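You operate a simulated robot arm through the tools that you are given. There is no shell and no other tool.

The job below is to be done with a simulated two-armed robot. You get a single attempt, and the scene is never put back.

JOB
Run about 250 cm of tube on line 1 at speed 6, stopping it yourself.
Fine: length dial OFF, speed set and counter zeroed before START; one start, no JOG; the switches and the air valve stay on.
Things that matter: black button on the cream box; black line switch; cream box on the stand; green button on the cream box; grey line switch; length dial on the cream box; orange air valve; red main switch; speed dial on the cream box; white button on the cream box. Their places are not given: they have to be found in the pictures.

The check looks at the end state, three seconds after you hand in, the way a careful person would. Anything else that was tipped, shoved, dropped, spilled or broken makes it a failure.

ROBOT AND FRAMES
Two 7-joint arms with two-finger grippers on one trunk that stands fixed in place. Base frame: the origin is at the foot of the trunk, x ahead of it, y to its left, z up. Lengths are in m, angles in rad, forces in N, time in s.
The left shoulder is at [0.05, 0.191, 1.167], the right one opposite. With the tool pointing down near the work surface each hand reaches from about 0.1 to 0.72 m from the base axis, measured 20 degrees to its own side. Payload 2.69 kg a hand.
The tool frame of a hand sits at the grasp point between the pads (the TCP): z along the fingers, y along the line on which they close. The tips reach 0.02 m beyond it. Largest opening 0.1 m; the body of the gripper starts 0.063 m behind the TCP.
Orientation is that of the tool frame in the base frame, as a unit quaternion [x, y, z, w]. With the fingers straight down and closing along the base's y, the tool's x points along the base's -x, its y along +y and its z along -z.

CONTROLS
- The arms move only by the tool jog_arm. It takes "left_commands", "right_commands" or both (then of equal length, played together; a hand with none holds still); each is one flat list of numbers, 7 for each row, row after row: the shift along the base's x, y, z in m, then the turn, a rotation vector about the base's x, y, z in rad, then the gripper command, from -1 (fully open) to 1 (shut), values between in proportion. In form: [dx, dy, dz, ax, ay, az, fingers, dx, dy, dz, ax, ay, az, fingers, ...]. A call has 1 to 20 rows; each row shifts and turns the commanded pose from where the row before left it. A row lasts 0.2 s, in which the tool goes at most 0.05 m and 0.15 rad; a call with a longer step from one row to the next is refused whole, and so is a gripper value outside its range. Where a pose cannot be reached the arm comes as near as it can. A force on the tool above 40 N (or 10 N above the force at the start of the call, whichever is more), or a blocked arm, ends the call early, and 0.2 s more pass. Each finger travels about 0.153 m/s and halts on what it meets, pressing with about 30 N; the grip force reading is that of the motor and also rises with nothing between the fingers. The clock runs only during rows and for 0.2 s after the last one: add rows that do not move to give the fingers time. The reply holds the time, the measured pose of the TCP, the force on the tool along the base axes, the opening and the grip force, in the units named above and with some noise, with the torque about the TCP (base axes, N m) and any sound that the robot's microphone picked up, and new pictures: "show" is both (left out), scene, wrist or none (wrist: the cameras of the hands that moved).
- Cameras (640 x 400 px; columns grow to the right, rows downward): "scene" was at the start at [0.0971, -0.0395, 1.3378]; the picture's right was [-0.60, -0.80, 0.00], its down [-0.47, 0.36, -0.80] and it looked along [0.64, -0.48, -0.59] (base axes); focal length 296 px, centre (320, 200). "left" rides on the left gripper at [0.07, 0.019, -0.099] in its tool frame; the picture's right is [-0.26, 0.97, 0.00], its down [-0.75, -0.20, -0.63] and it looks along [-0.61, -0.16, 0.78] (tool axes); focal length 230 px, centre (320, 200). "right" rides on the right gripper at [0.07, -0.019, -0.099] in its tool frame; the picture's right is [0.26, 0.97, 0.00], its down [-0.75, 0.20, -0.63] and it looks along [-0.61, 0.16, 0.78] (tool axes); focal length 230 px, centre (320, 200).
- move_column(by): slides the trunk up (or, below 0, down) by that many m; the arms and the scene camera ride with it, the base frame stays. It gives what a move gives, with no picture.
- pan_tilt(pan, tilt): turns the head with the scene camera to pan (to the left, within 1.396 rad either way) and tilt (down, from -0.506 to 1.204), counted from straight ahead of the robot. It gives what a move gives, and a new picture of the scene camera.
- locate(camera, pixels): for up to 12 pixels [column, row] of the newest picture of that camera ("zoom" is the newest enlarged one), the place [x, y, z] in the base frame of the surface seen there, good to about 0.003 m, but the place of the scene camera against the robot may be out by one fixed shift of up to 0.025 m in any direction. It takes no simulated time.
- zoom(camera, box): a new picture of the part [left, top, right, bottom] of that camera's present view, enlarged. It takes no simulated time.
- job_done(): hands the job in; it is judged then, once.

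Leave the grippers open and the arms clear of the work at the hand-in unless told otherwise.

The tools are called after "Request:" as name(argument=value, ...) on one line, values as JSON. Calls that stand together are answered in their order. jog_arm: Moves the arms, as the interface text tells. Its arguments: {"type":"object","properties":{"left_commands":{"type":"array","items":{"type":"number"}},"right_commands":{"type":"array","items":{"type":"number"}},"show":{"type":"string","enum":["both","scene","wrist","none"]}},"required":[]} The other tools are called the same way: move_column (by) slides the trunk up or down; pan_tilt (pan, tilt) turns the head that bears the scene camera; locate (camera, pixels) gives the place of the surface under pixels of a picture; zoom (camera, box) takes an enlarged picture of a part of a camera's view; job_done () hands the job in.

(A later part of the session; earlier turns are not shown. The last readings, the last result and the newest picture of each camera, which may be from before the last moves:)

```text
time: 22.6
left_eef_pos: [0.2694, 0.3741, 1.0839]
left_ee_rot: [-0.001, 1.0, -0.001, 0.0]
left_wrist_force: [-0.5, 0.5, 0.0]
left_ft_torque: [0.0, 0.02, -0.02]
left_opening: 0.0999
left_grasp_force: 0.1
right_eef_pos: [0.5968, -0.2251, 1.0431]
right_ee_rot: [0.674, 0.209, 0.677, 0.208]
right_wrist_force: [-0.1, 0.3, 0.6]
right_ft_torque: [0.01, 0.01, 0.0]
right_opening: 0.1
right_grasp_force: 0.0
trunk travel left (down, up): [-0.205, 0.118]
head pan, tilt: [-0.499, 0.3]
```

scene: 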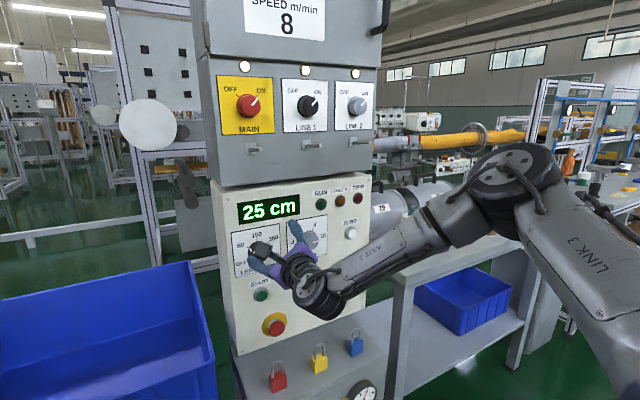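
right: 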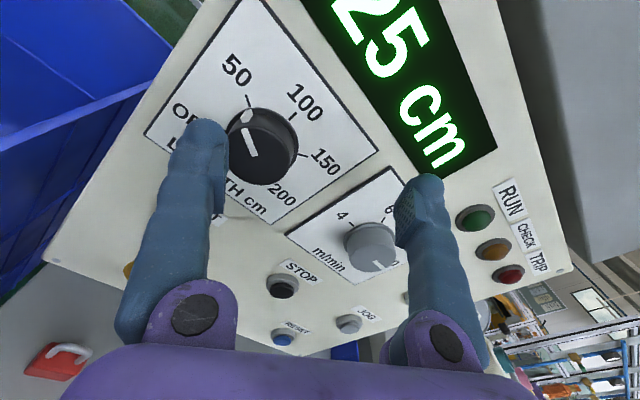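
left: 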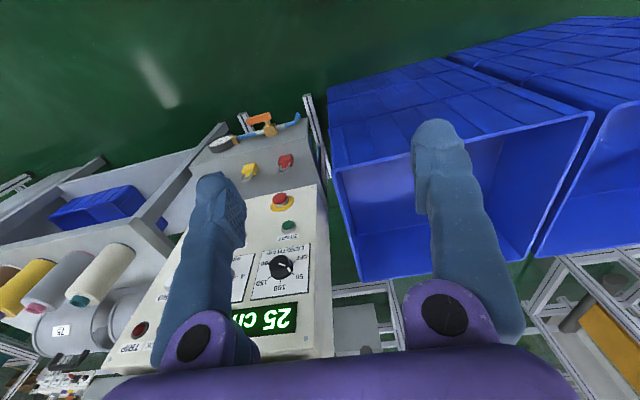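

Retracted to x 0.597 and the trunk is up by 0.1. I lower the hand back to z ≈ 0.93 in free space and see whether it follows.

Request:
jog_arm(right_commands=[0, 0.002, -0.03, 0, 0, 0, -1, 0, 0.002, -0.03, 0, 0, 0, -1, 0, 0.002, -0.03, 0, 0, 0, -1, 0, 0.0, -0.026, 0, 0, 0, -1], show="none")

Request:
move_column(by=0.1)

```text
time: 23.6
left_eef_pos: [0.2707, 0.374, 1.0836]
left_ee_rot: [-0.001, 1.0, 0.0, 0.0]
left_wrist_force: [-0.5, 0.1, -0.9]
left_ft_torque: [0.01, 0.01, -0.01]
left_opening: 0.0998
left_grasp_force: 0.0
right_eef_pos: [0.5823, -0.2583, 0.9812]
right_ee_rot: [0.675, 0.209, 0.677, 0.207]
right_wrist_force: [-0.2, 0.1, -0.3]
right_ft_torque: [0.01, -0.01, 0.0]
right_opening: 0.0998
right_grasp_force: 0.1
right hand out of reach, approached as far as the arm can: row 2, 3, 4
trunk travel left (down, up): [-0.205, 0.118]
head pan, tilt: [-0.499, 0.3]
```

```text
time: 25.0
left_eef_pos: [0.2699, 0.3734, 1.1824]
left_ee_rot: [-0.002, 1.0, 0.0, 0.0]
left_wrist_force: [-0.5, -0.1, 0.1]
left_ft_torque: [0.0, 0.01, 0.01]
left_opening: 0.1
left_grasp_force: 0.1
right_eef_pos: [0.5836, -0.2582, 1.0816]
right_ee_rot: [0.675, 0.21, 0.676, 0.207]
right_wrist_force: [0.1, 0.0, 0.4]
right_ft_torque: [0.03, -0.01, -0.01]
right_opening: 0.1
right_grasp_force: 0.1
trunk travel left (down, up): [-0.305, 0.018]
head pan, tilt: [-0.499, 0.3]
```

Lowering was limited again (the hand drifted right by 0.035). I look at the arm's present shape to understand which joint is limiting.

Request:
pan_tilt(pan=-0.75, tilt=0.45)

```text
time: 25.8
left_eef_pos: [0.2697, 0.3738, 1.1829]
left_ee_rot: [-0.001, 1.0, 0.0, 0.0]
left_wrist_force: [0.6, 0.3, 0.1]
left_ft_torque: [0.02, 0.03, -0.01]
left_opening: 0.0998
left_grasp_force: 0.1
right_eef_pos: [0.5827, -0.2592, 1.0802]
right_ee_rot: [0.675, 0.209, 0.677, 0.208]
right_wrist_force: [0.4, -0.3, 0.4]
right_ft_torque: [-0.02, 0.05, -0.03]
right_opening: 0.1001
right_grasp_force: 0.1
trunk travel left (down, up): [-0.305, 0.018]
head pan, tilt: [-0.75, 0.45]
```

scene: 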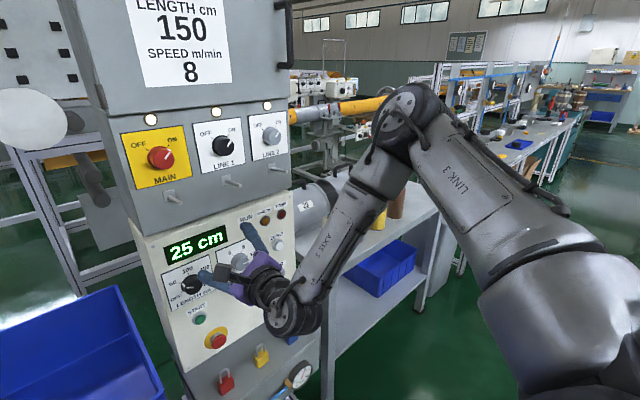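

Request:
locate(camera="scene", pixels=[[403, 105], [385, 175], [340, 235], [310, 280], [285, 310], [265, 280], [245, 240], [445, 150], [500, 210], [550, 290], [400, 130], [365, 200]])

```text
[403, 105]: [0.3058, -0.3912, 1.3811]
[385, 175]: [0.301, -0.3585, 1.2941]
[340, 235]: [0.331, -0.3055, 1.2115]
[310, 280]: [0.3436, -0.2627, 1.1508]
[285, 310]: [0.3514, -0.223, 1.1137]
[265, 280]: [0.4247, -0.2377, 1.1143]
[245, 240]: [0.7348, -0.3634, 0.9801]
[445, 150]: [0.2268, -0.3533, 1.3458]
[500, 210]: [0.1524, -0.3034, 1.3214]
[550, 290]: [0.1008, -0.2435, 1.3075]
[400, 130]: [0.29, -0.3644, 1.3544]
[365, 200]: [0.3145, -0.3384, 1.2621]
```

The elbow sits high (about z 1.36) and the wrist bend is close to its limit. Possibly the roll joint is too, since reach failed right after my +60° roll. I roll back by 60° here in free space, then test lowering again.

Request:
jog_arm(right_commands=[0, 0, 0, -0.15, 0, 0, -1, 0, 0, 0, -0.15, 0, 0, -1, 0, 0, 0, -0.15, 0, 0, -1, 0, 0, 0, -0.15, 0, 0, -1, 0, 0, 0, -0.15, 0, 0, -1, 0, 0, 0, -0.15, 0, 0, -1, 0, 0, 0, -0.15, 0, 0, -1, 0, 0, -0.02, 0, 0, 0, -1, 0, 0, -0.02, 0, 0, 0, -1], show="none")

```text
time: 27.8
left_eef_pos: [0.2699, 0.374, 1.1843]
left_ee_rot: [0.0, 1.0, 0.0, 0.0]
left_wrist_force: [-0.3, 0.1, 0.6]
left_ft_torque: [0.0, -0.01, -0.05]
left_opening: 0.1003
left_grasp_force: 0.2
right_eef_pos: [0.575, -0.2757, 1.0684]
right_ee_rot: [0.48, 0.522, 0.479, 0.517]
right_wrist_force: [0.6, 0.0, 0.3]
right_ft_torque: [0.02, 0.0, -0.01]
right_opening: 0.0998
right_grasp_force: 0.1
right hand out of reach, approached as far as the arm can: row 8, 9
trunk travel left (down, up): [-0.305, 0.018]
head pan, tilt: [-0.75, 0.45]
```

Still limited when going down. I test going forward instead (in free space, z 1.07), which should unfold the arm and lower the elbow.

Request:
jog_arm(right_commands=[0.02, 0, 0, 0, 0, 0, -1, 0.02, 0, 0, 0, 0, 0, -1, 0.02, 0, 0, 0, 0, 0, -1, 0.01, 0, 0, 0, 0, 0, -1], show="scene")

```text
time: 28.8
left_eef_pos: [0.2697, 0.3731, 1.1824]
left_ee_rot: [-0.001, 1.0, -0.001, 0.0]
left_wrist_force: [-0.4, -0.2, 0.6]
left_ft_torque: [0.01, 0.0, -0.02]
left_opening: 0.1
left_grasp_force: 0.0
right_eef_pos: [0.6396, -0.2843, 1.0833]
right_ee_rot: [0.48, 0.521, 0.481, 0.517]
right_wrist_force: [-0.4, -0.4, -0.2]
right_ft_torque: [0.0, -0.03, 0.02]
right_opening: 0.1
right_grasp_force: 0.0
right hand out of reach, approached as far as the arm can: row 1, 2, 3, 4
trunk travel left (down, up): [-0.305, 0.018]
head pan, tilt: [-0.75, 0.45]
```

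scene: 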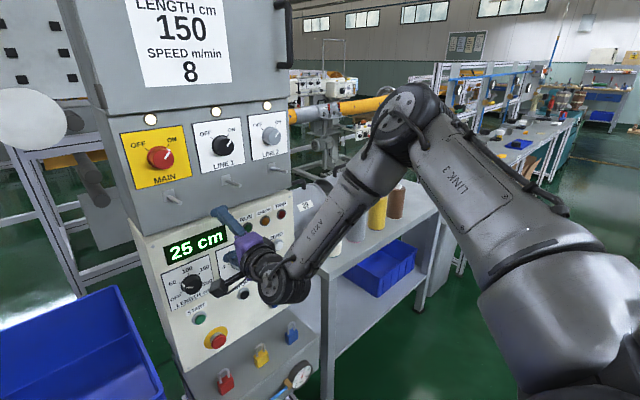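

The upper arm barely moved, so its elbow is held up by a shoulder limit. Rolling the tool positively about x swung the elbow downward before, so I back off a little from the panel and roll further positive to drive the elbow from up to the right.

Request:
jog_arm(right_commands=[-0.02, 0, 0, 0.1, 0, 0, -1, -0.02, 0, 0, 0.15, 0, 0, -1, 0, 0, 0, 0.15, 0, 0, -1, 0, 0, 0, 0.15, 0, 0, -1, 0, 0, 0, 0.15, 0, 0, -1, 0, 0, 0, 0.15, 0, 0, -1, 0, 0, 0, 0.15, 0, 0, -1, 0, 0, 0, 0.15, 0, 0, -1, 0, 0, 0, 0.15, 0, 0, -1, 0, 0, 0, 0.15, 0, 0, -1], show="scene")

```text
time: 30.9
left_eef_pos: [0.2706, 0.3739, 1.1828]
left_ee_rot: [-0.001, 1.0, 0.0, 0.0]
left_wrist_force: [0.3, 0.1, 0.2]
left_ft_torque: [0.01, 0.01, -0.01]
left_opening: 0.0997
left_grasp_force: 0.0
right_eef_pos: [0.6005, -0.2834, 1.0855]
right_ee_rot: [0.702, 0.071, 0.705, 0.068]
right_wrist_force: [0.2, -0.8, 0.2]
right_ft_torque: [0.03, 0.01, -0.02]
right_opening: 0.1001
right_grasp_force: 0.0
trunk travel left (down, up): [-0.305, 0.018]
head pan, tilt: [-0.75, 0.45]
```

scene: 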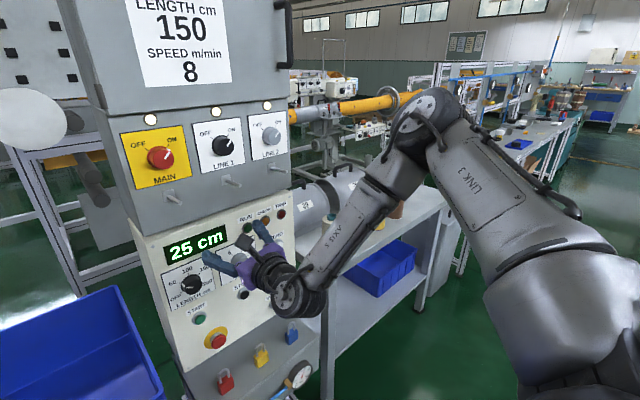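

No limit and the elbow moved slightly right and lower. I keep rolling positive.

Request:
jog_arm(right_commands=[0, 0, 0, 0.15, 0, 0, -1, 0, 0, 0, 0.15, 0, 0, -1, 0, 0, 0, 0.15, 0, 0, -1, 0, 0, 0, 0.15, 0, 0, -1, 0, 0, 0, 0.15, 0, 0, -1, 0, 0, 0, 0.15, 0, 0, -1, 0, 0, 0, 0.15, 0, 0, -1, 0, 0, 0, 0.15, 0, 0, -1, 0, 0, 0, 0.15, 0, 0, -1, 0, 0, 0, 0.15, 0, 0, -1], show="scene")

```text
time: 33.1
left_eef_pos: [0.2707, 0.3732, 1.183]
left_ee_rot: [-0.001, 1.0, 0.001, 0.0]
left_wrist_force: [0.0, -0.3, 0.3]
left_ft_torque: [0.03, 0.01, -0.03]
left_opening: 0.0997
left_grasp_force: 0.0
right_eef_pos: [0.5992, -0.2843, 1.0839]
right_ee_rot: [0.561, -0.429, 0.564, -0.428]
right_wrist_force: [-0.6, 0.0, 0.3]
right_ft_torque: [0.01, -0.01, 0.02]
right_opening: 0.1001
right_grasp_force: 0.0
trunk travel left (down, up): [-0.305, 0.018]
head pan, tilt: [-0.75, 0.45]
```

scene: 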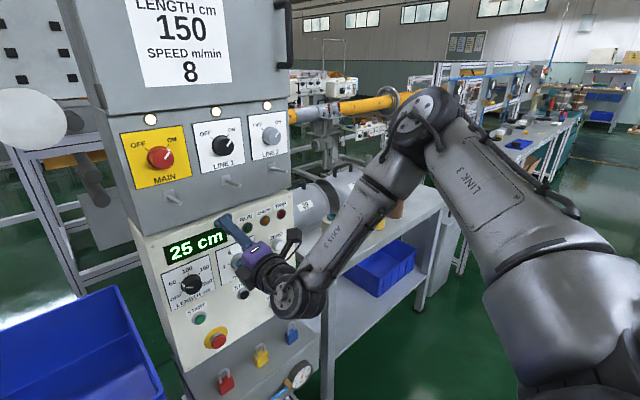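

The roll joint has a wide range, which is good for turning dials, but rolling doesn't move the elbow. The elbow rose earlier when I levelled the tool. I'll go back to the up-left tool pose where the elbow was level, and then level the tool by turning about the forearm's own axis, so only the wrist moves. First I lower the trunk by 0.1 and undo part of the roll.

Request:
move_column(by=-0.1)

Request:
jog_arm(right_commands=[-0.01, 0, 0, -0.15, 0, 0, -1, -0.01, 0, 0, -0.15, 0, 0, -1, 0, 0, 0, -0.15, 0, 0, -1, 0, 0, 0, -0.15, 0, 0, -1, 0, 0, 0, -0.15, 0, 0, -1, 0, 0, 0, -0.15, 0, 0, -1, 0, 0, 0, -0.15, 0, 0, -1, 0, 0, 0, -0.15, 0, 0, -1, 0, 0, 0, -0.15, 0, 0, -1, 0, 0, 0, -0.15, 0, 0, -1, 0, 0, 0, -0.15, 0, 0, -1, 0, 0, 0, -0.15, 0, 0, -1], show="none")

```text
time: 34.5
left_eef_pos: [0.2696, 0.374, 1.0838]
left_ee_rot: [-0.001, 1.0, 0.0, 0.001]
left_wrist_force: [0.3, 0.2, -0.1]
left_ft_torque: [-0.02, 0.0, 0.0]
left_opening: 0.0999
left_grasp_force: 0.1
right_eef_pos: [0.6003, -0.2838, 0.9851]
right_ee_rot: [0.562, -0.427, 0.565, -0.428]
right_wrist_force: [1.2, 0.7, 0.2]
right_ft_torque: [-0.01, 0.0, -0.01]
right_opening: 0.1001
right_grasp_force: 0.1
trunk travel left (down, up): [-0.205, 0.118]
head pan, tilt: [-0.75, 0.45]
```

```text
time: 37.1
left_eef_pos: [0.2699, 0.3743, 1.0831]
left_ee_rot: [-0.001, 1.0, 0.0, 0.0]
left_wrist_force: [0.6, -0.9, 0.3]
left_ft_torque: [0.01, 0.03, -0.02]
left_opening: 0.1002
left_grasp_force: 0.1
right_eef_pos: [0.5793, -0.2842, 0.9843]
right_ee_rot: [0.684, 0.177, 0.686, 0.175]
right_wrist_force: [-0.5, -0.6, 0.4]
right_ft_torque: [0.01, -0.01, -0.01]
right_opening: 0.1
right_grasp_force: 0.0
trunk travel left (down, up): [-0.205, 0.118]
head pan, tilt: [-0.75, 0.45]
```

Now I raise the tool back to the up-left pose (tool turns up and left while the hand rises).

Request:
jog_arm(right_commands=[-0.006, 0.018, 0.042, 0, -0.1058, 0.0793, -1, -0.006, 0.018, 0.042, 0, -0.1058, 0.0793, -1, -0.006, 0.018, 0.042, 0, -0.1058, 0.0793, -1, -0.006, 0.018, 0.042, 0, -0.1058, 0.0793, -1, -0.006, 0.018, 0.042, 0, -0.1058, 0.0793, -1, -0.006, 0.018, 0.042, 0, -0.1058, 0.0793, -1, -0.006, 0.018, 0.042, 0, -0.1058, 0.0793, -1, -0.006, 0.018, 0.042, 0, -0.1058, 0.0793, -1], show="scene")

```text
time: 38.9
left_eef_pos: [0.2698, 0.3751, 1.0831]
left_ee_rot: [-0.001, 1.0, -0.001, 0.0]
left_wrist_force: [-0.2, -0.1, -0.8]
left_ft_torque: [0.01, -0.01, 0.0]
left_opening: 0.0999
left_grasp_force: 0.1
right_eef_pos: [0.5318, -0.1398, 1.3218]
right_ee_rot: [0.26, 0.29, 0.921, 0.013]
right_wrist_force: [0.2, 0.0, -0.2]
right_ft_torque: [0.01, -0.01, -0.02]
right_opening: 0.1
right_grasp_force: 0.1
trunk travel left (down, up): [-0.205, 0.118]
head pan, tilt: [-0.75, 0.45]
```

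scene: 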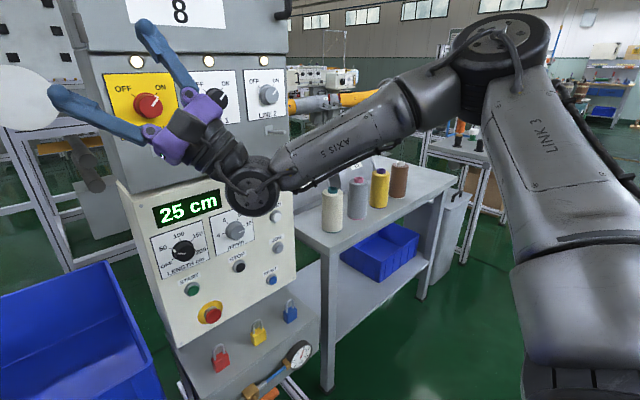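

All reachable. I measure the elbow and forearm here.

Request:
locate(camera="scene", pixels=[[500, 45], [460, 90], [420, 105], [370, 130], [310, 160], [255, 195], [230, 155], [530, 120], [570, 220], [190, 125]])

```text
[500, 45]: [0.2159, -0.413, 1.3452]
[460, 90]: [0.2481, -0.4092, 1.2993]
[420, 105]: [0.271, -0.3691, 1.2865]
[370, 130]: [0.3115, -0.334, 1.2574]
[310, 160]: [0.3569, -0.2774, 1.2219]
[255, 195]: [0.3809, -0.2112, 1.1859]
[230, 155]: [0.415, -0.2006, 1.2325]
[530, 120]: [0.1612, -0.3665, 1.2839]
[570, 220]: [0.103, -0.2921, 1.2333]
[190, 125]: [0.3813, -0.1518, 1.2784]
```

The elbow is now at about (0.22, −0.45, 1.30) and the forearm points along about (0.61, 0.65, −0.46). I lower the trunk by 0.1 so the hand passes well under the hasps, then turn the tool about the forearm axis to level. My computed path holds the wrist point still.

Request:
move_column(by=-0.1)

Request:
jog_arm(right_commands=[0.0205, -0.0136, -0.0063, 0.0544, 0.1087, -0.0576, -1, 0.0187, -0.0141, -0.0092, 0.0562, 0.1098, -0.0536, -1, 0.0166, -0.0141, -0.0119, 0.0584, 0.1105, -0.0497, -1, 0.0142, -0.0138, -0.0143, 0.0609, 0.1107, -0.0461, -1, 0.0118, -0.0131, -0.0164, 0.0638, 0.1105, -0.0425, -1, 0.0092, -0.0121, -0.0181, 0.0668, 0.1099, -0.0394, -1, 0.0066, -0.0107, -0.0195, 0.0702, 0.1088, -0.0365, -1, 0.0039, -0.0092, -0.0204, 0.0736, 0.1073, -0.034, -1, 0.0014, -0.0074, -0.0209, 0.0771, 0.1054, -0.032, -1], show="scene")

```text
time: 40.2
left_eef_pos: [0.2695, 0.3728, 0.9835]
left_ee_rot: [0.0, 1.0, 0.0, 0.0]
left_wrist_force: [0.3, -0.5, 0.9]
left_ft_torque: [-0.01, 0.01, -0.03]
left_opening: 0.1003
left_grasp_force: 0.1
right_eef_pos: [0.5311, -0.1411, 1.2211]
right_ee_rot: [0.261, 0.289, 0.921, 0.014]
right_wrist_force: [0.9, 0.1, -0.2]
right_ft_torque: [0.0, -0.04, 0.01]
right_opening: 0.0997
right_grasp_force: 0.0
trunk travel left (down, up): [-0.105, 0.218]
head pan, tilt: [-0.75, 0.45]
```

```text
time: 42.2
left_eef_pos: [0.2698, 0.3731, 0.9825]
left_ee_rot: [0.0, 1.0, 0.0, 0.001]
left_wrist_force: [-0.7, -0.3, 0.4]
left_ft_torque: [-0.05, -0.02, 0.0]
left_opening: 0.0999
left_grasp_force: 0.0
right_eef_pos: [0.6345, -0.2482, 1.0845]
right_ee_rot: [0.703, -0.045, 0.709, -0.033]
right_wrist_force: [0.8, -0.1, 0.3]
right_ft_torque: [0.0, -0.02, 0.03]
right_opening: 0.1
right_grasp_force: 0.1
trunk travel left (down, up): [-0.105, 0.218]
head pan, tilt: [-0.75, 0.45]
```

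scene: 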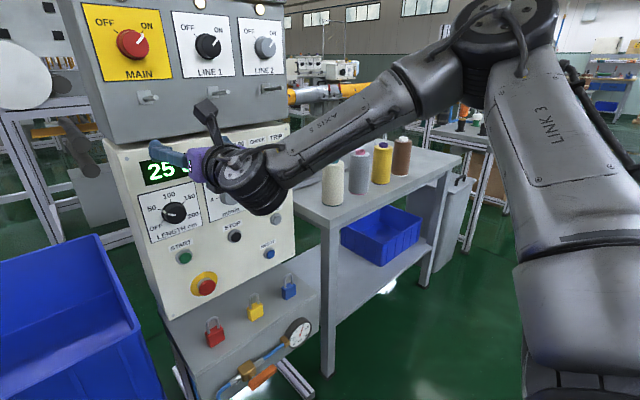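

All rows in reach, the tool is level and the elbow stays to the right. Now I lower to the dial height at the same distance from the panel.

Request:
jog_arm(right_commands=[0, 0.006, -0.03, 0, 0, 0, -1, 0, 0.006, -0.03, 0, 0, 0, -1, 0, 0.006, -0.03, 0, 0, 0, -1, 0, 0.006, -0.03, 0, 0, 0, -1, 0, 0.006, -0.03, 0, 0, 0, -1])

```text
time: 43.4
left_eef_pos: [0.27, 0.3728, 0.9825]
left_ee_rot: [-0.001, 1.0, -0.001, 0.0]
left_wrist_force: [-0.2, 0.2, 0.7]
left_ft_torque: [0.01, 0.03, 0.02]
left_opening: 0.1001
left_grasp_force: 0.1
right_eef_pos: [0.6331, -0.2212, 0.9356]
right_ee_rot: [0.702, -0.043, 0.71, -0.034]
right_wrist_force: [0.4, -0.9, -0.2]
right_ft_torque: [-0.04, -0.01, -0.04]
right_opening: 0.1002
right_grasp_force: 0.1
right hand out of reach, approached as far as the arm can: row 5
trunk travel left (down, up): [-0.105, 0.218]
head pan, tilt: [-0.75, 0.45]
```

scene: 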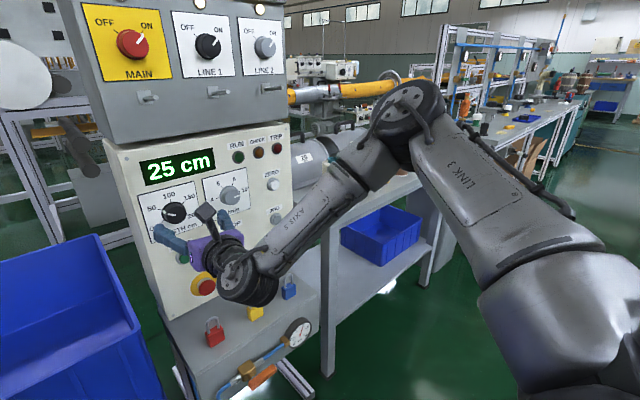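
right: 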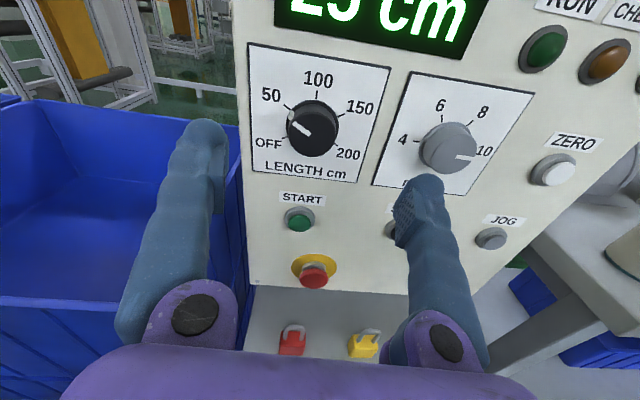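

The elbow swings up when the hand itself is lowered. It is better to lower with the trunk: I go back up by hand, then lower the trunk by its remaining 0.105.

Request:
jog_arm(right_commands=[0, -0.004, 0.03, 0, 0, 0, -1, 0, -0.004, 0.03, 0, 0, 0, -1, 0, 0, 0.03, 0, 0, 0, -1, 0, 0, 0.03, 0, 0, 0, -1, 0, 0, 0.03, 0, 0, 0, -1], show="none")

Request:
move_column(by=-0.104)

```text
time: 44.6
left_eef_pos: [0.27, 0.374, 0.9831]
left_ee_rot: [-0.001, 1.0, -0.001, 0.001]
left_wrist_force: [0.6, -0.1, -0.1]
left_ft_torque: [0.0, 0.03, 0.03]
left_opening: 0.1
left_grasp_force: 0.0
right_eef_pos: [0.6332, -0.2282, 1.0866]
right_ee_rot: [0.702, -0.044, 0.71, -0.033]
right_wrist_force: [0.3, -0.1, 0.6]
right_ft_torque: [0.0, 0.01, -0.01]
right_opening: 0.0998
right_grasp_force: 0.0
trunk travel left (down, up): [-0.105, 0.218]
head pan, tilt: [-0.75, 0.45]
```

```text
time: 46.0
left_eef_pos: [0.2696, 0.3737, 0.8795]
left_ee_rot: [-0.001, 1.0, 0.0, -0.001]
left_wrist_force: [-1.4, 0.0, 0.7]
left_ft_torque: [0.0, 0.02, 0.01]
left_opening: 0.1002
left_grasp_force: 0.0
right_eef_pos: [0.6334, -0.2286, 0.9809]
right_ee_rot: [0.702, -0.044, 0.71, -0.034]
right_wrist_force: [0.8, 0.4, -0.1]
right_ft_torque: [0.01, -0.01, 0.02]
right_opening: 0.0999
right_grasp_force: 0.1
trunk travel left (down, up): [-0.001, 0.322]
head pan, tilt: [-0.75, 0.45]
```

The hand is at z 0.981 with the elbow relaxed. I go forward and down gently to the length dial's axis (y −0.2175, z 0.9265) at x ≈ 0.67 and look.

Request:
jog_arm(right_commands=[0.01, 0.003, -0.01, 0, 0.0105, 0.0147, -1, 0.01, 0.003, -0.015, 0, 0, 0, -1, 0.01, 0.003, -0.015, 0, 0, 0, -1, 0.007, 0.002, -0.0145, 0, 0, 0, -1])

```text
time: 47.0
left_eef_pos: [0.2703, 0.3746, 0.8792]
left_ee_rot: [-0.001, 1.0, 0.0, 0.0]
left_wrist_force: [-0.3, -0.3, 0.2]
left_ft_torque: [0.01, -0.01, 0.02]
left_opening: 0.1002
left_grasp_force: 0.1
right_eef_pos: [0.6721, -0.2167, 0.9267]
right_ee_rot: [0.706, -0.039, 0.706, -0.038]
right_wrist_force: [-0.8, 0.1, -0.4]
right_ft_torque: [-0.03, -0.02, -0.03]
right_opening: 0.1001
right_grasp_force: 0.0
trunk travel left (down, up): [-0.001, 0.322]
head pan, tilt: [-0.75, 0.45]
```

scene: 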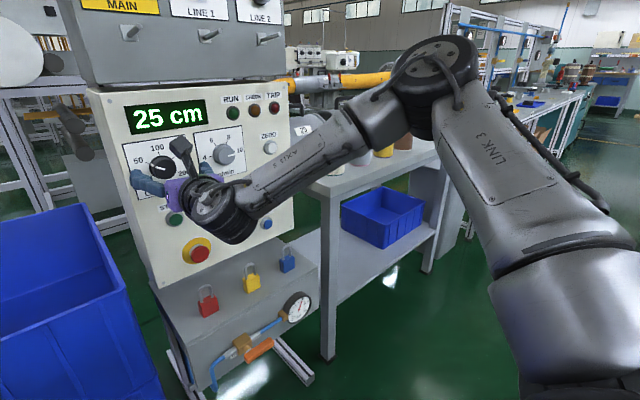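
right: 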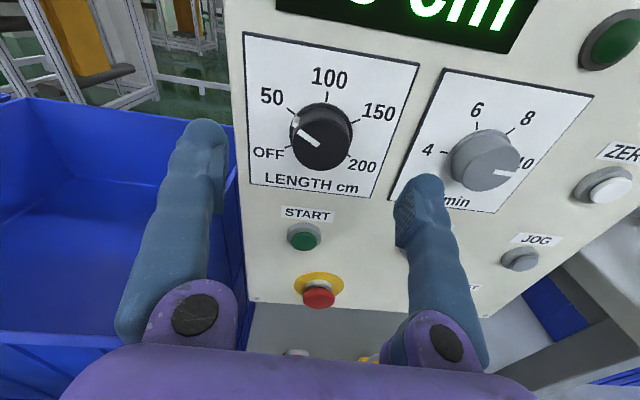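

The hand is square in front of the length dial, within reach. I advance along x to TCP x ≈ 0.717 with the fingers open on both sides of the knob.

Request:
jog_arm(right_commands=[0.0115, 0, 0, 0, 0, 0, -1, 0.0115, 0, 0, 0, 0, 0, -1, 0.0115, 0, 0, 0, 0, 0, -1, 0.0105, 0, 0, 0, 0, 0, -1])

```text
time: 48.0
left_eef_pos: [0.2703, 0.3735, 0.8798]
left_ee_rot: [-0.001, 1.0, 0.0, 0.0]
left_wrist_force: [0.1, -0.5, -0.7]
left_ft_torque: [0.0, -0.02, 0.02]
left_opening: 0.0999
left_grasp_force: 0.0
right_eef_pos: [0.7152, -0.2159, 0.9255]
right_ee_rot: [0.706, -0.039, 0.706, -0.04]
right_wrist_force: [0.1, -0.3, -0.4]
right_ft_torque: [0.0, 0.02, -0.03]
right_opening: 0.1001
right_grasp_force: 0.1
trunk travel left (down, up): [-0.001, 0.322]
head pan, tilt: [-0.75, 0.45]
```

scene: 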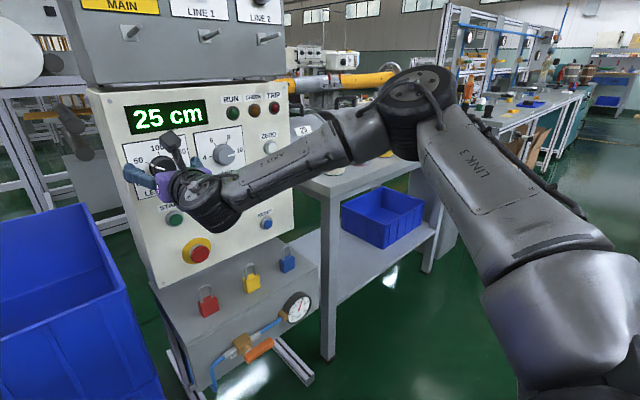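
right: 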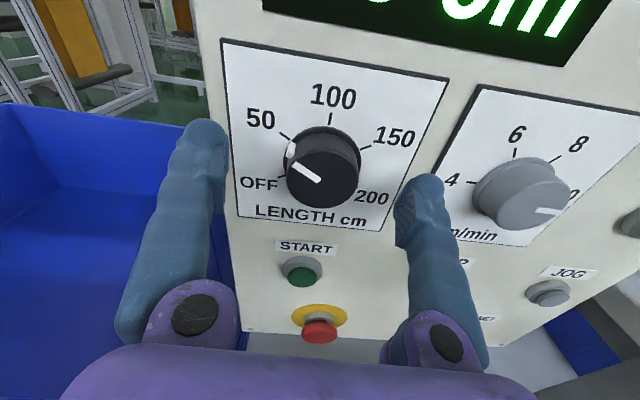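

The knob sits between the fingers, at about (322, 170) in the wrist picture. I check its centre against the TCP once more.

Request:
locate(camera="right", pixels=[[322, 178], [290, 170], [357, 178], [325, 148], [322, 205], [331, 120], [284, 137], [365, 147], [283, 178], [357, 188]])

Request:
zoom(camera="right", box=[220, 70, 430, 240])

```text
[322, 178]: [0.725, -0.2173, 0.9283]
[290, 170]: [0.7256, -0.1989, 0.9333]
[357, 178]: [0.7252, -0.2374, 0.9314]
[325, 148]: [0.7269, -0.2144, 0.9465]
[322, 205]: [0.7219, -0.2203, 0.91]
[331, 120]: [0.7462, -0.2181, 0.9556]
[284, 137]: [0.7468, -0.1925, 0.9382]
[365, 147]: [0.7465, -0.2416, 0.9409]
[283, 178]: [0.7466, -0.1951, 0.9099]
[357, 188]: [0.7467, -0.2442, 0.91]
```

```text
2.35 times, centred on (325, 155) of right
```

zoom: 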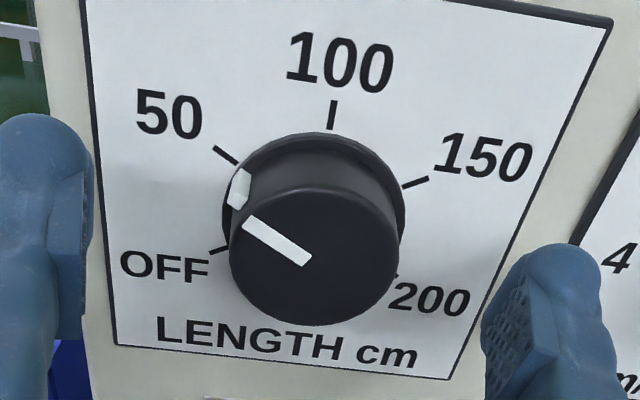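

The dial centre is at y −0.218, z 0.9265. I correct by 2 mm and close the fingers on the knob.

Request:
jog_arm(right_commands=[0.001, -0.002, 0.001, 0, 0, 0, -1, 0, 0, 0, 0, 0, 0, 1, 0, 0, 0, 0, 0, 0, 1, 0, 0, 0, 0, 0, 0, 1], show="wrist")

```text
time: 49.0
left_eef_pos: [0.2698, 0.3743, 0.879]
left_ee_rot: [-0.001, 1.0, 0.001, -0.001]
left_wrist_force: [0.6, -0.5, -0.7]
left_ft_torque: [-0.01, -0.04, 0.0]
left_opening: 0.1
left_grasp_force: 0.1
right_eef_pos: [0.716, -0.2192, 0.9291]
right_ee_rot: [0.706, -0.039, 0.706, -0.038]
right_wrist_force: [1.3, 0.8, 0.5]
right_ft_torque: [-0.02, -0.02, 0.06]
right_opening: 0.0407
right_grasp_force: 45.0
trunk travel left (down, up): [-0.001, 0.322]
head pan, tilt: [-0.75, 0.45]
```

right: 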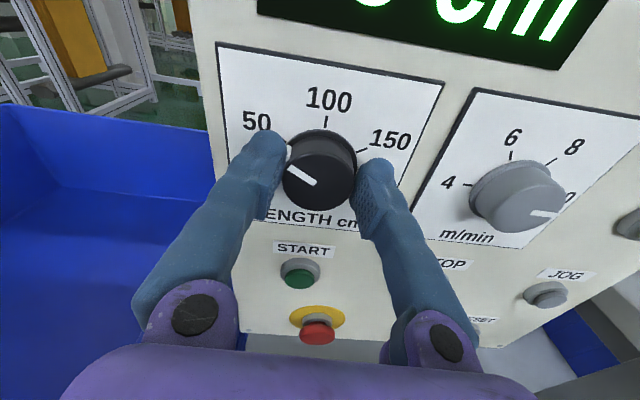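

Gripped: opening 0.0407 and side forces near zero. I turn counter-clockwise (negative about x) by a first 0.3 rad and check the forces.

Request:
jog_arm(right_commands=[0, 0, 0, -0.1, 0, 0, 1, 0, 0, 0, -0.1, 0, 0, 1, 0, 0, 0, -0.1, 0, 0, 1], show="wrist")

```text
time: 49.8
left_eef_pos: [0.2691, 0.374, 0.8789]
left_ee_rot: [-0.001, 1.0, -0.001, 0.0]
left_wrist_force: [0.3, -0.4, 0.5]
left_ft_torque: [-0.01, -0.02, -0.02]
left_opening: 0.1002
left_grasp_force: 0.1
right_eef_pos: [0.7167, -0.2181, 0.9283]
right_ee_rot: [0.704, 0.069, 0.704, 0.067]
right_wrist_force: [1.9, 6.8, 2.1]
right_ft_torque: [0.01, 0.08, -0.07]
right_opening: 0.0406
right_grasp_force: 45.5
trunk travel left (down, up): [-0.001, 0.322]
head pan, tilt: [-0.75, 0.45]
```

right: 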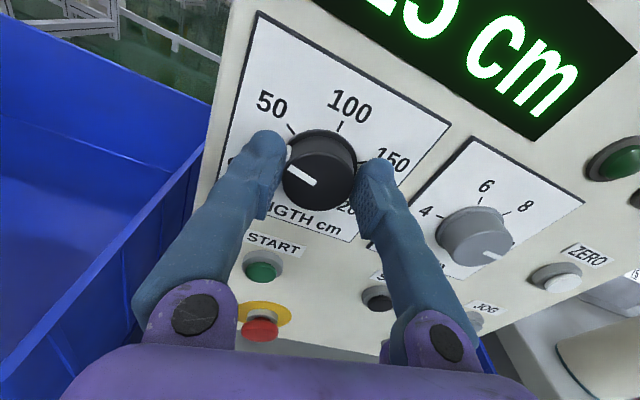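

The knob follows the fingers (its pointer keeps its place between them) and forces are small. I continue by the remaining 0.75 rad.

Request:
jog_arm(right_commands=[0, 0, 0, -0.15, 0, 0, 1, 0, 0, 0, -0.15, 0, 0, 1, 0, 0, 0, -0.15, 0, 0, 1, 0, 0, 0, -0.15, 0, 0, 1, 0, 0, 0, -0.15, 0, 0, 1, 0, 0, 0, 0, 0, 0, 1], show="wrist")

```text
time: 51.2
left_eef_pos: [0.27, 0.3761, 0.8781]
left_ee_rot: [0.0, 1.0, -0.002, 0.0]
left_wrist_force: [-0.4, -0.2, 1.3]
left_ft_torque: [0.0, -0.02, -0.01]
left_opening: 0.1001
left_grasp_force: 0.0
right_eef_pos: [0.716, -0.2154, 0.9271]
right_ee_rot: [0.631, 0.324, 0.629, 0.319]
right_wrist_force: [-3.1, 24.8, -4.4]
right_ft_torque: [0.33, 0.04, 0.21]
right_opening: 0.0407
right_grasp_force: 45.0
trunk travel left (down, up): [-0.001, 0.322]
head pan, tilt: [-0.75, 0.45]
```

right: 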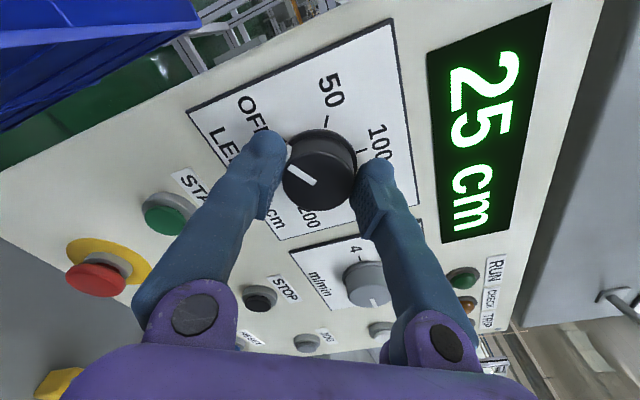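

The pointer now points toward OFF. I open the fingers to release the side load and check the dial.

Request:
jog_arm(right_commands=[0, 0, 0, 0, 0, 0, -1, 0, 0, 0, 0, 0, 0, -1, -0.01, 0, 0, 0, 0, 0, -1, -0.015, 0, 0, 0, 0, 0, -1], show="wrist")

Request:
zoom(camera="right", box=[200, 40, 440, 260])

```text
time: 52.2
left_eef_pos: [0.2698, 0.3731, 0.8796]
left_ee_rot: [-0.002, 1.0, 0.0, 0.0]
left_wrist_force: [0.1, -0.2, 0.6]
left_ft_torque: [0.0, 0.03, 0.02]
left_opening: 0.0999
left_grasp_force: 0.0
right_eef_pos: [0.6918, -0.2194, 0.9279]
right_ee_rot: [0.63, 0.32, 0.631, 0.32]
right_wrist_force: [0.1, 0.2, 0.1]
right_ft_torque: [-0.02, -0.02, -0.01]
right_opening: 0.0999
right_grasp_force: 0.1
trunk travel left (down, up): [-0.001, 0.322]
head pan, tilt: [-0.75, 0.45]
```

right: 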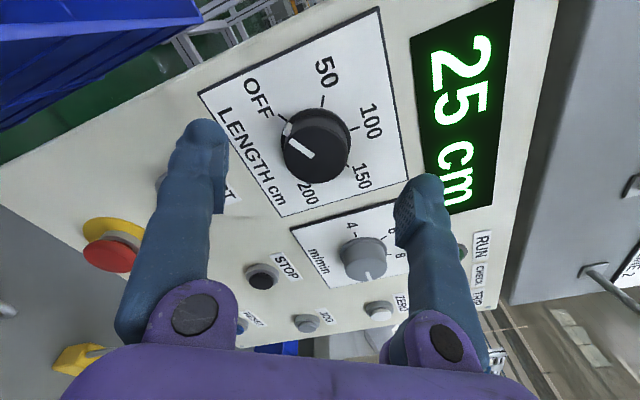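

```text
1.82 times, centred on (320, 150) of right
```

zoom: 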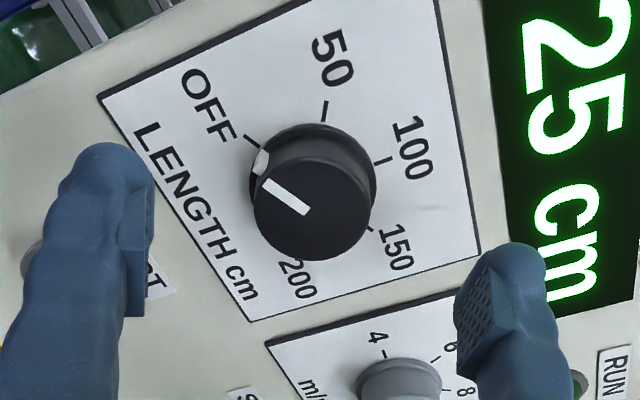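

Now I measure the pointer's angle: its line ends on the knob front and the OFF mark.

Request:
zoom(camera="right", box=[265, 90, 365, 190])

```text
4.00 times, centred on (315, 140) of right
```

zoom: 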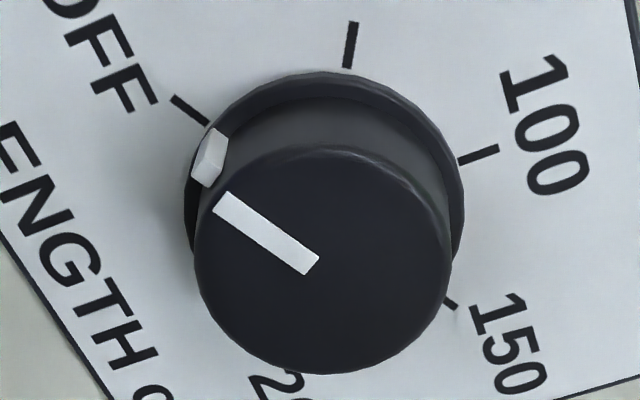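

Request:
locate(camera="zoom", pixels=[[222, 202], [312, 267], [322, 260], [188, 108], [350, 45], [478, 156], [450, 302], [300, 376], [208, 158], [250, 222], [290, 250]])

```text
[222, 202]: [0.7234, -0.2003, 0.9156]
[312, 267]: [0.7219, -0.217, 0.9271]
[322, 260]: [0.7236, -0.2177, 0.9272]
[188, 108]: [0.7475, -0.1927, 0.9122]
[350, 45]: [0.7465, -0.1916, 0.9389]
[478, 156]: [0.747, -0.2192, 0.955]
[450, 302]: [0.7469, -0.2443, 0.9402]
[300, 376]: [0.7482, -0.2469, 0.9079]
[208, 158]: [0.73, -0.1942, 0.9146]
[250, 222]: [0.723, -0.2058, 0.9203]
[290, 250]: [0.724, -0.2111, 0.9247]
```

The pointer is at about 120° left of the top, which is the OFF mark, so the length dial is OFF. Next is the speed dial: I back off, shift right to y ≈ −0.345 and roll the hand +1.65 rad so there is room for a 120° counter-clockwise turn.

Request:
jog_arm(right_commands=[-0.018, 0, 0, 0, 0, 0, -1, -0.018, 0, 0, 0, 0, 0, -1, 0, -0.04, 0, 0.15, 0, 0, -1, 0, -0.04, 0, 0.15, 0, 0, -1, 0, -0.045, 0, 0.15, 0, 0, -1, 0, 0, 0, 0.15, 0, 0, -1, 0, 0, 0, 0.15, 0, 0, -1, 0, 0, 0, 0.15, 0, 0, -1, 0, 0, 0, 0.15, 0, 0, -1, 0, 0, 0, 0.15, 0, 0, -1, 0, 0, 0, 0.15, 0, 0, -1, 0, 0, 0, 0.15, 0, 0, -1, 0, 0, 0, 0.15, 0, 0, -1])

```text
time: 55.0
left_eef_pos: [0.2692, 0.3732, 0.8786]
left_ee_rot: [-0.002, 1.0, 0.0, 0.0]
left_wrist_force: [-0.7, 0.3, -0.2]
left_ft_torque: [0.0, 0.04, 0.01]
left_opening: 0.0999
left_grasp_force: 0.0
right_eef_pos: [0.6552, -0.3449, 0.9282]
right_ee_rot: [0.663, -0.247, 0.662, -0.245]
right_wrist_force: [0.5, -0.1, 0.2]
right_ft_torque: [0.0, -0.01, -0.01]
right_opening: 0.0999
right_grasp_force: 0.0
trunk travel left (down, up): [-0.001, 0.322]
head pan, tilt: [-0.75, 0.45]
```

scene: 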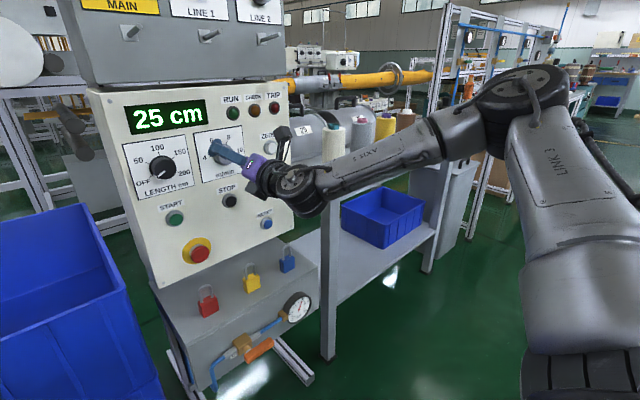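
right: 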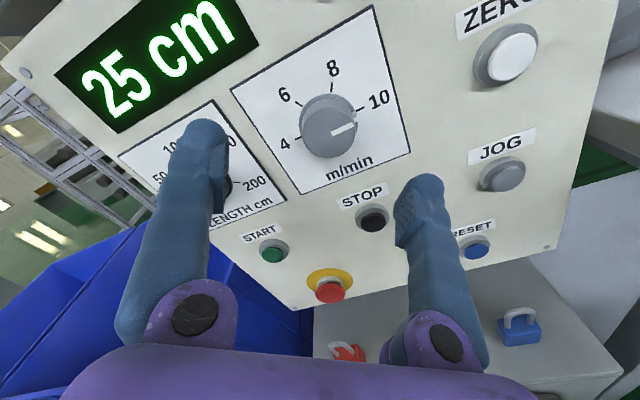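

In reach without flags. I zoom in on the speed dial and locate its marks for the centre.

Request:
zoom(camera="right", box=[265, 60, 405, 180])

```text
3.33 times, centred on (335, 120) of right
```

zoom: 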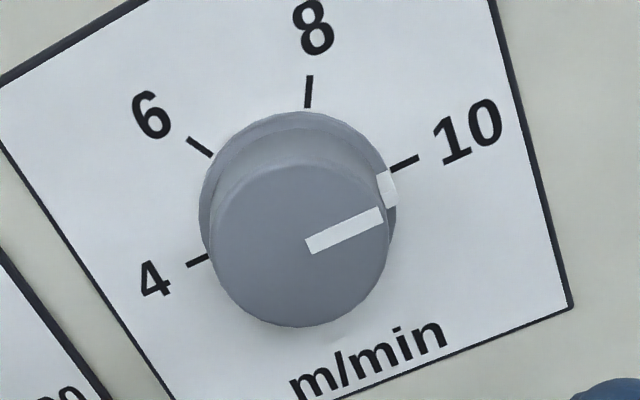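

Request:
locate(camera="zoom", pixels=[[197, 260], [199, 147], [309, 92], [405, 163], [307, 246], [380, 214], [388, 190], [212, 250], [385, 255], [300, 165], [300, 325]])

```text
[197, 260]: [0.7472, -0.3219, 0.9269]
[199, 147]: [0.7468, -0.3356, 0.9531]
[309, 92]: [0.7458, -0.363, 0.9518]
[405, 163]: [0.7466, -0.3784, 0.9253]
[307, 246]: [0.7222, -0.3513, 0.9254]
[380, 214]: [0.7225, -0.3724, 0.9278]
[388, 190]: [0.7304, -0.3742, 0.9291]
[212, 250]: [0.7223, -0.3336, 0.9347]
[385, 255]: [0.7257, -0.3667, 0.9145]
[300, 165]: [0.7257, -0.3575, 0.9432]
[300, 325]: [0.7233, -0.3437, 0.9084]
```

Centre of the speed dial: y ≈ −0.350, z ≈ 0.926. Mark 6 lies 30° left of the top, 10 lies 90° right, and the pointer is near 10. I approach it straight along x to TCP x ≈ 0.716.

Request:
jog_arm(right_commands=[0.012, -0.0045, -0.0018, 0, 0, 0, -1, 0.012, 0, 0, 0, 0, 0, -1, 0.012, 0, 0, 0, 0, 0, -1, 0.012, 0, 0, 0, 0, 0, -1, 0.012, 0, 0, 0, 0, 0, -1, 0, 0, 0, 0, 0, 0, -1], show="wrist")

```text
time: 56.4
left_eef_pos: [0.2708, 0.3736, 0.8784]
left_ee_rot: [-0.001, 1.0, 0.0, 0.0]
left_wrist_force: [0.4, 0.9, -0.4]
left_ft_torque: [0.01, -0.03, 0.01]
left_opening: 0.1001
left_grasp_force: 0.0
right_eef_pos: [0.7167, -0.3492, 0.9273]
right_ee_rot: [0.664, -0.245, 0.663, -0.246]
right_wrist_force: [0.1, 0.0, 0.2]
right_ft_torque: [0.02, 0.01, -0.02]
right_opening: 0.1001
right_grasp_force: 0.0
trunk travel left (down, up): [-0.001, 0.322]
head pan, tilt: [-0.75, 0.45]
```

right: 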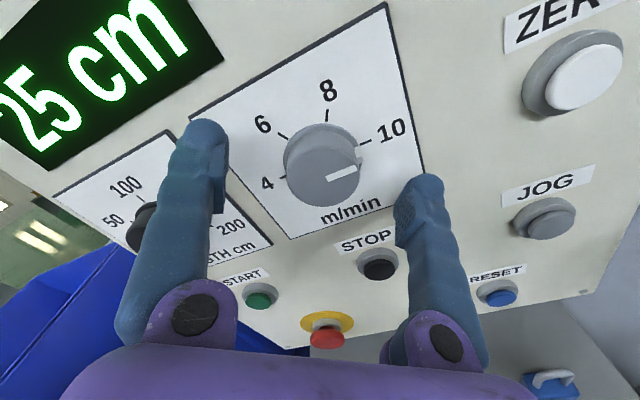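

Centred on the knob without contact. I close the fingers and begin turning counter-clockwise.

Request:
jog_arm(right_commands=[0, -0.0005, -0.001, 0, 0, 0, 1, 0, 0, 0, 0, 0, 0, 1, 0, 0, 0, 0, 0, 0, 1, 0, 0, 0, -0.1, 0, 0, 1, 0, 0, 0, -0.15, 0, 0, 1, 0, 0, 0, -0.15, 0, 0, 1, 0, 0, 0, -0.15, 0, 0, 1], show="wrist")

```text
time: 58.0
left_eef_pos: [0.2693, 0.3741, 0.8795]
left_ee_rot: [0.0, 1.0, 0.0, 0.0]
left_wrist_force: [0.2, 0.1, 0.3]
left_ft_torque: [0.01, 0.0, -0.02]
left_opening: 0.0998
left_grasp_force: 0.1
right_eef_pos: [0.7166, -0.3503, 0.9247]
right_ee_rot: [0.705, -0.056, 0.704, -0.055]
right_wrist_force: [2.5, -3.7, -1.0]
right_ft_torque: [0.06, 0.03, -0.38]
right_opening: 0.041
right_grasp_force: 44.9
trunk travel left (down, up): [-0.001, 0.322]
head pan, tilt: [-0.75, 0.45]
```

right: 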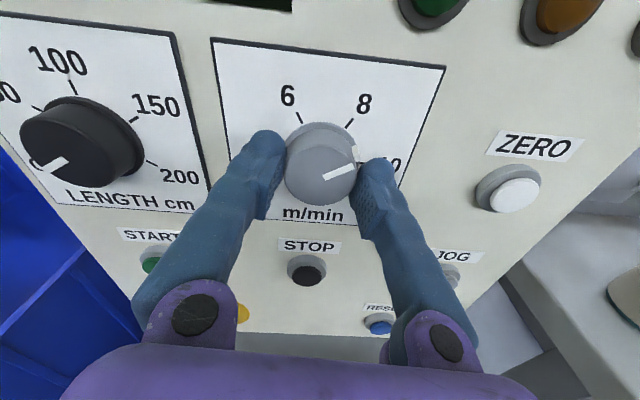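

The knob follows, with small forces. I continue by 1.35 rad, about 109° in total, and then check the pointer.

Request:
jog_arm(right_commands=[0, 0, 0, -0.15, 0, 0, 1, 0, 0, 0, -0.15, 0, 0, 1, 0, 0, 0, -0.15, 0, 0, 1, 0, 0, 0, -0.15, 0, 0, 1, 0, 0, 0, -0.15, 0, 0, 1, 0, 0, 0, -0.15, 0, 0, 1, 0, 0, 0, -0.15, 0, 0, 1, 0, 0, 0, -0.15, 0, 0, 1, 0, 0, 0, -0.15, 0, 0, 1], show="wrist")

```text
time: 60.0
left_eef_pos: [0.2701, 0.3733, 0.8795]
left_ee_rot: [-0.002, 1.0, 0.0, 0.0]
left_wrist_force: [-0.3, -0.5, 0.7]
left_ft_torque: [-0.03, -0.02, -0.01]
left_opening: 0.0999
left_grasp_force: 0.0
right_eef_pos: [0.7151, -0.3507, 0.9247]
right_ee_rot: [0.586, 0.397, 0.585, 0.397]
right_wrist_force: [2.4, -5.6, -2.3]
right_ft_torque: [0.01, 0.13, -0.24]
right_opening: 0.0414
right_grasp_force: 44.9
trunk travel left (down, up): [-0.001, 0.322]
head pan, tilt: [-0.75, 0.45]
```

right: 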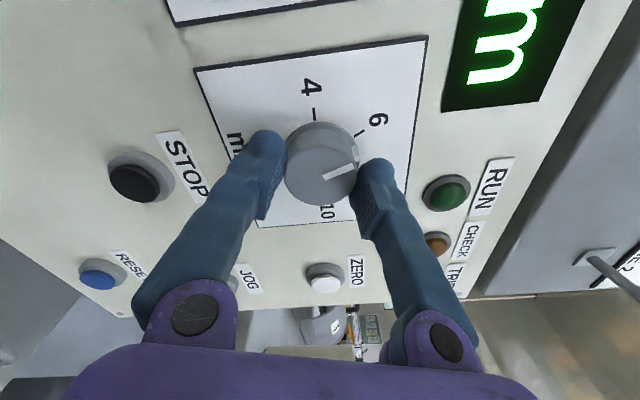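

The pointer is past the top on the left side and approaching 6. I measure its angle and the marks.

Request:
zoom(camera="right", box=[270, 90, 400, 220])

```text
3.08 times, centred on (335, 155) of right
```

zoom: 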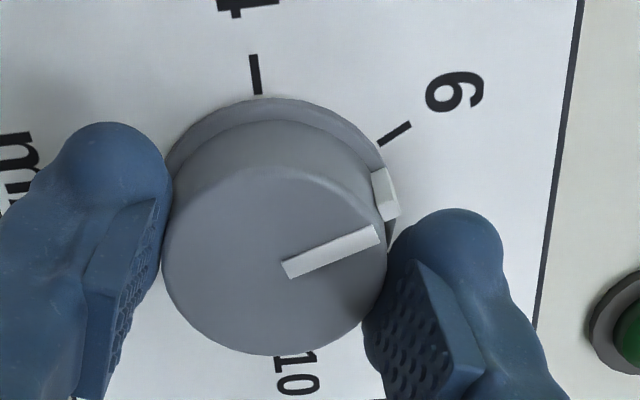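

Request:
locate(camera="zoom", pixels=[[255, 74], [397, 133], [288, 269], [372, 236], [378, 233], [385, 192], [380, 175], [393, 212], [330, 252], [285, 155]])

```text
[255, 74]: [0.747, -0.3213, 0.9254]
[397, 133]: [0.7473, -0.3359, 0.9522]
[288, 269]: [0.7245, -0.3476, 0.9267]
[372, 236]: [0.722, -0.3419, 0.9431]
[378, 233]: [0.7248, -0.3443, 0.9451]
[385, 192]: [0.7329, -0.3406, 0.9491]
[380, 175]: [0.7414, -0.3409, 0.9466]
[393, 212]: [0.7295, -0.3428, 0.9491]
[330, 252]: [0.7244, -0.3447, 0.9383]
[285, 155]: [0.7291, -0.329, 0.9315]
```

The pointer reads about 19–20° left of the top and 6 is at 30°. I turn 0.19 rad more.

Request:
jog_arm(right_commands=[0, 0, 0, -0.095, 0, 0, 1, 0, 0, 0, -0.095, 0, 0, 1, 0, 0, 0, 0, 0, 0, 1], show="wrist")

Request:
zoom(camera="right", box=[270, 90, 400, 220])

```text
time: 60.8
left_eef_pos: [0.2698, 0.3728, 0.8788]
left_ee_rot: [0.0, 1.0, 0.0, -0.001]
left_wrist_force: [-0.2, 0.2, 0.6]
left_ft_torque: [-0.01, -0.02, 0.01]
left_opening: 0.1003
left_grasp_force: 0.1
right_eef_pos: [0.7162, -0.3514, 0.925]
right_ee_rot: [0.545, 0.45, 0.546, 0.45]
right_wrist_force: [-0.1, -4.3, -1.5]
right_ft_torque: [0.0, 0.05, -0.1]
right_opening: 0.041
right_grasp_force: 44.8
trunk travel left (down, up): [-0.001, 0.322]
head pan, tilt: [-0.75, 0.45]
```

right: 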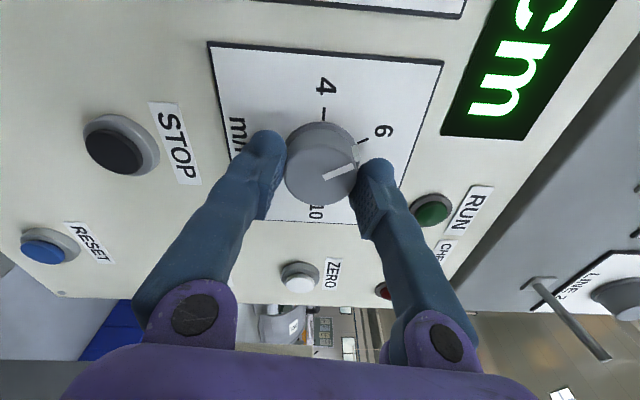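

```text
3.08 times, centred on (335, 155) of right
```

zoom: 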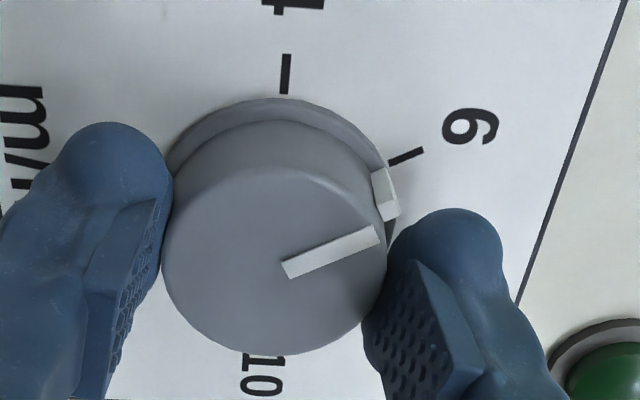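

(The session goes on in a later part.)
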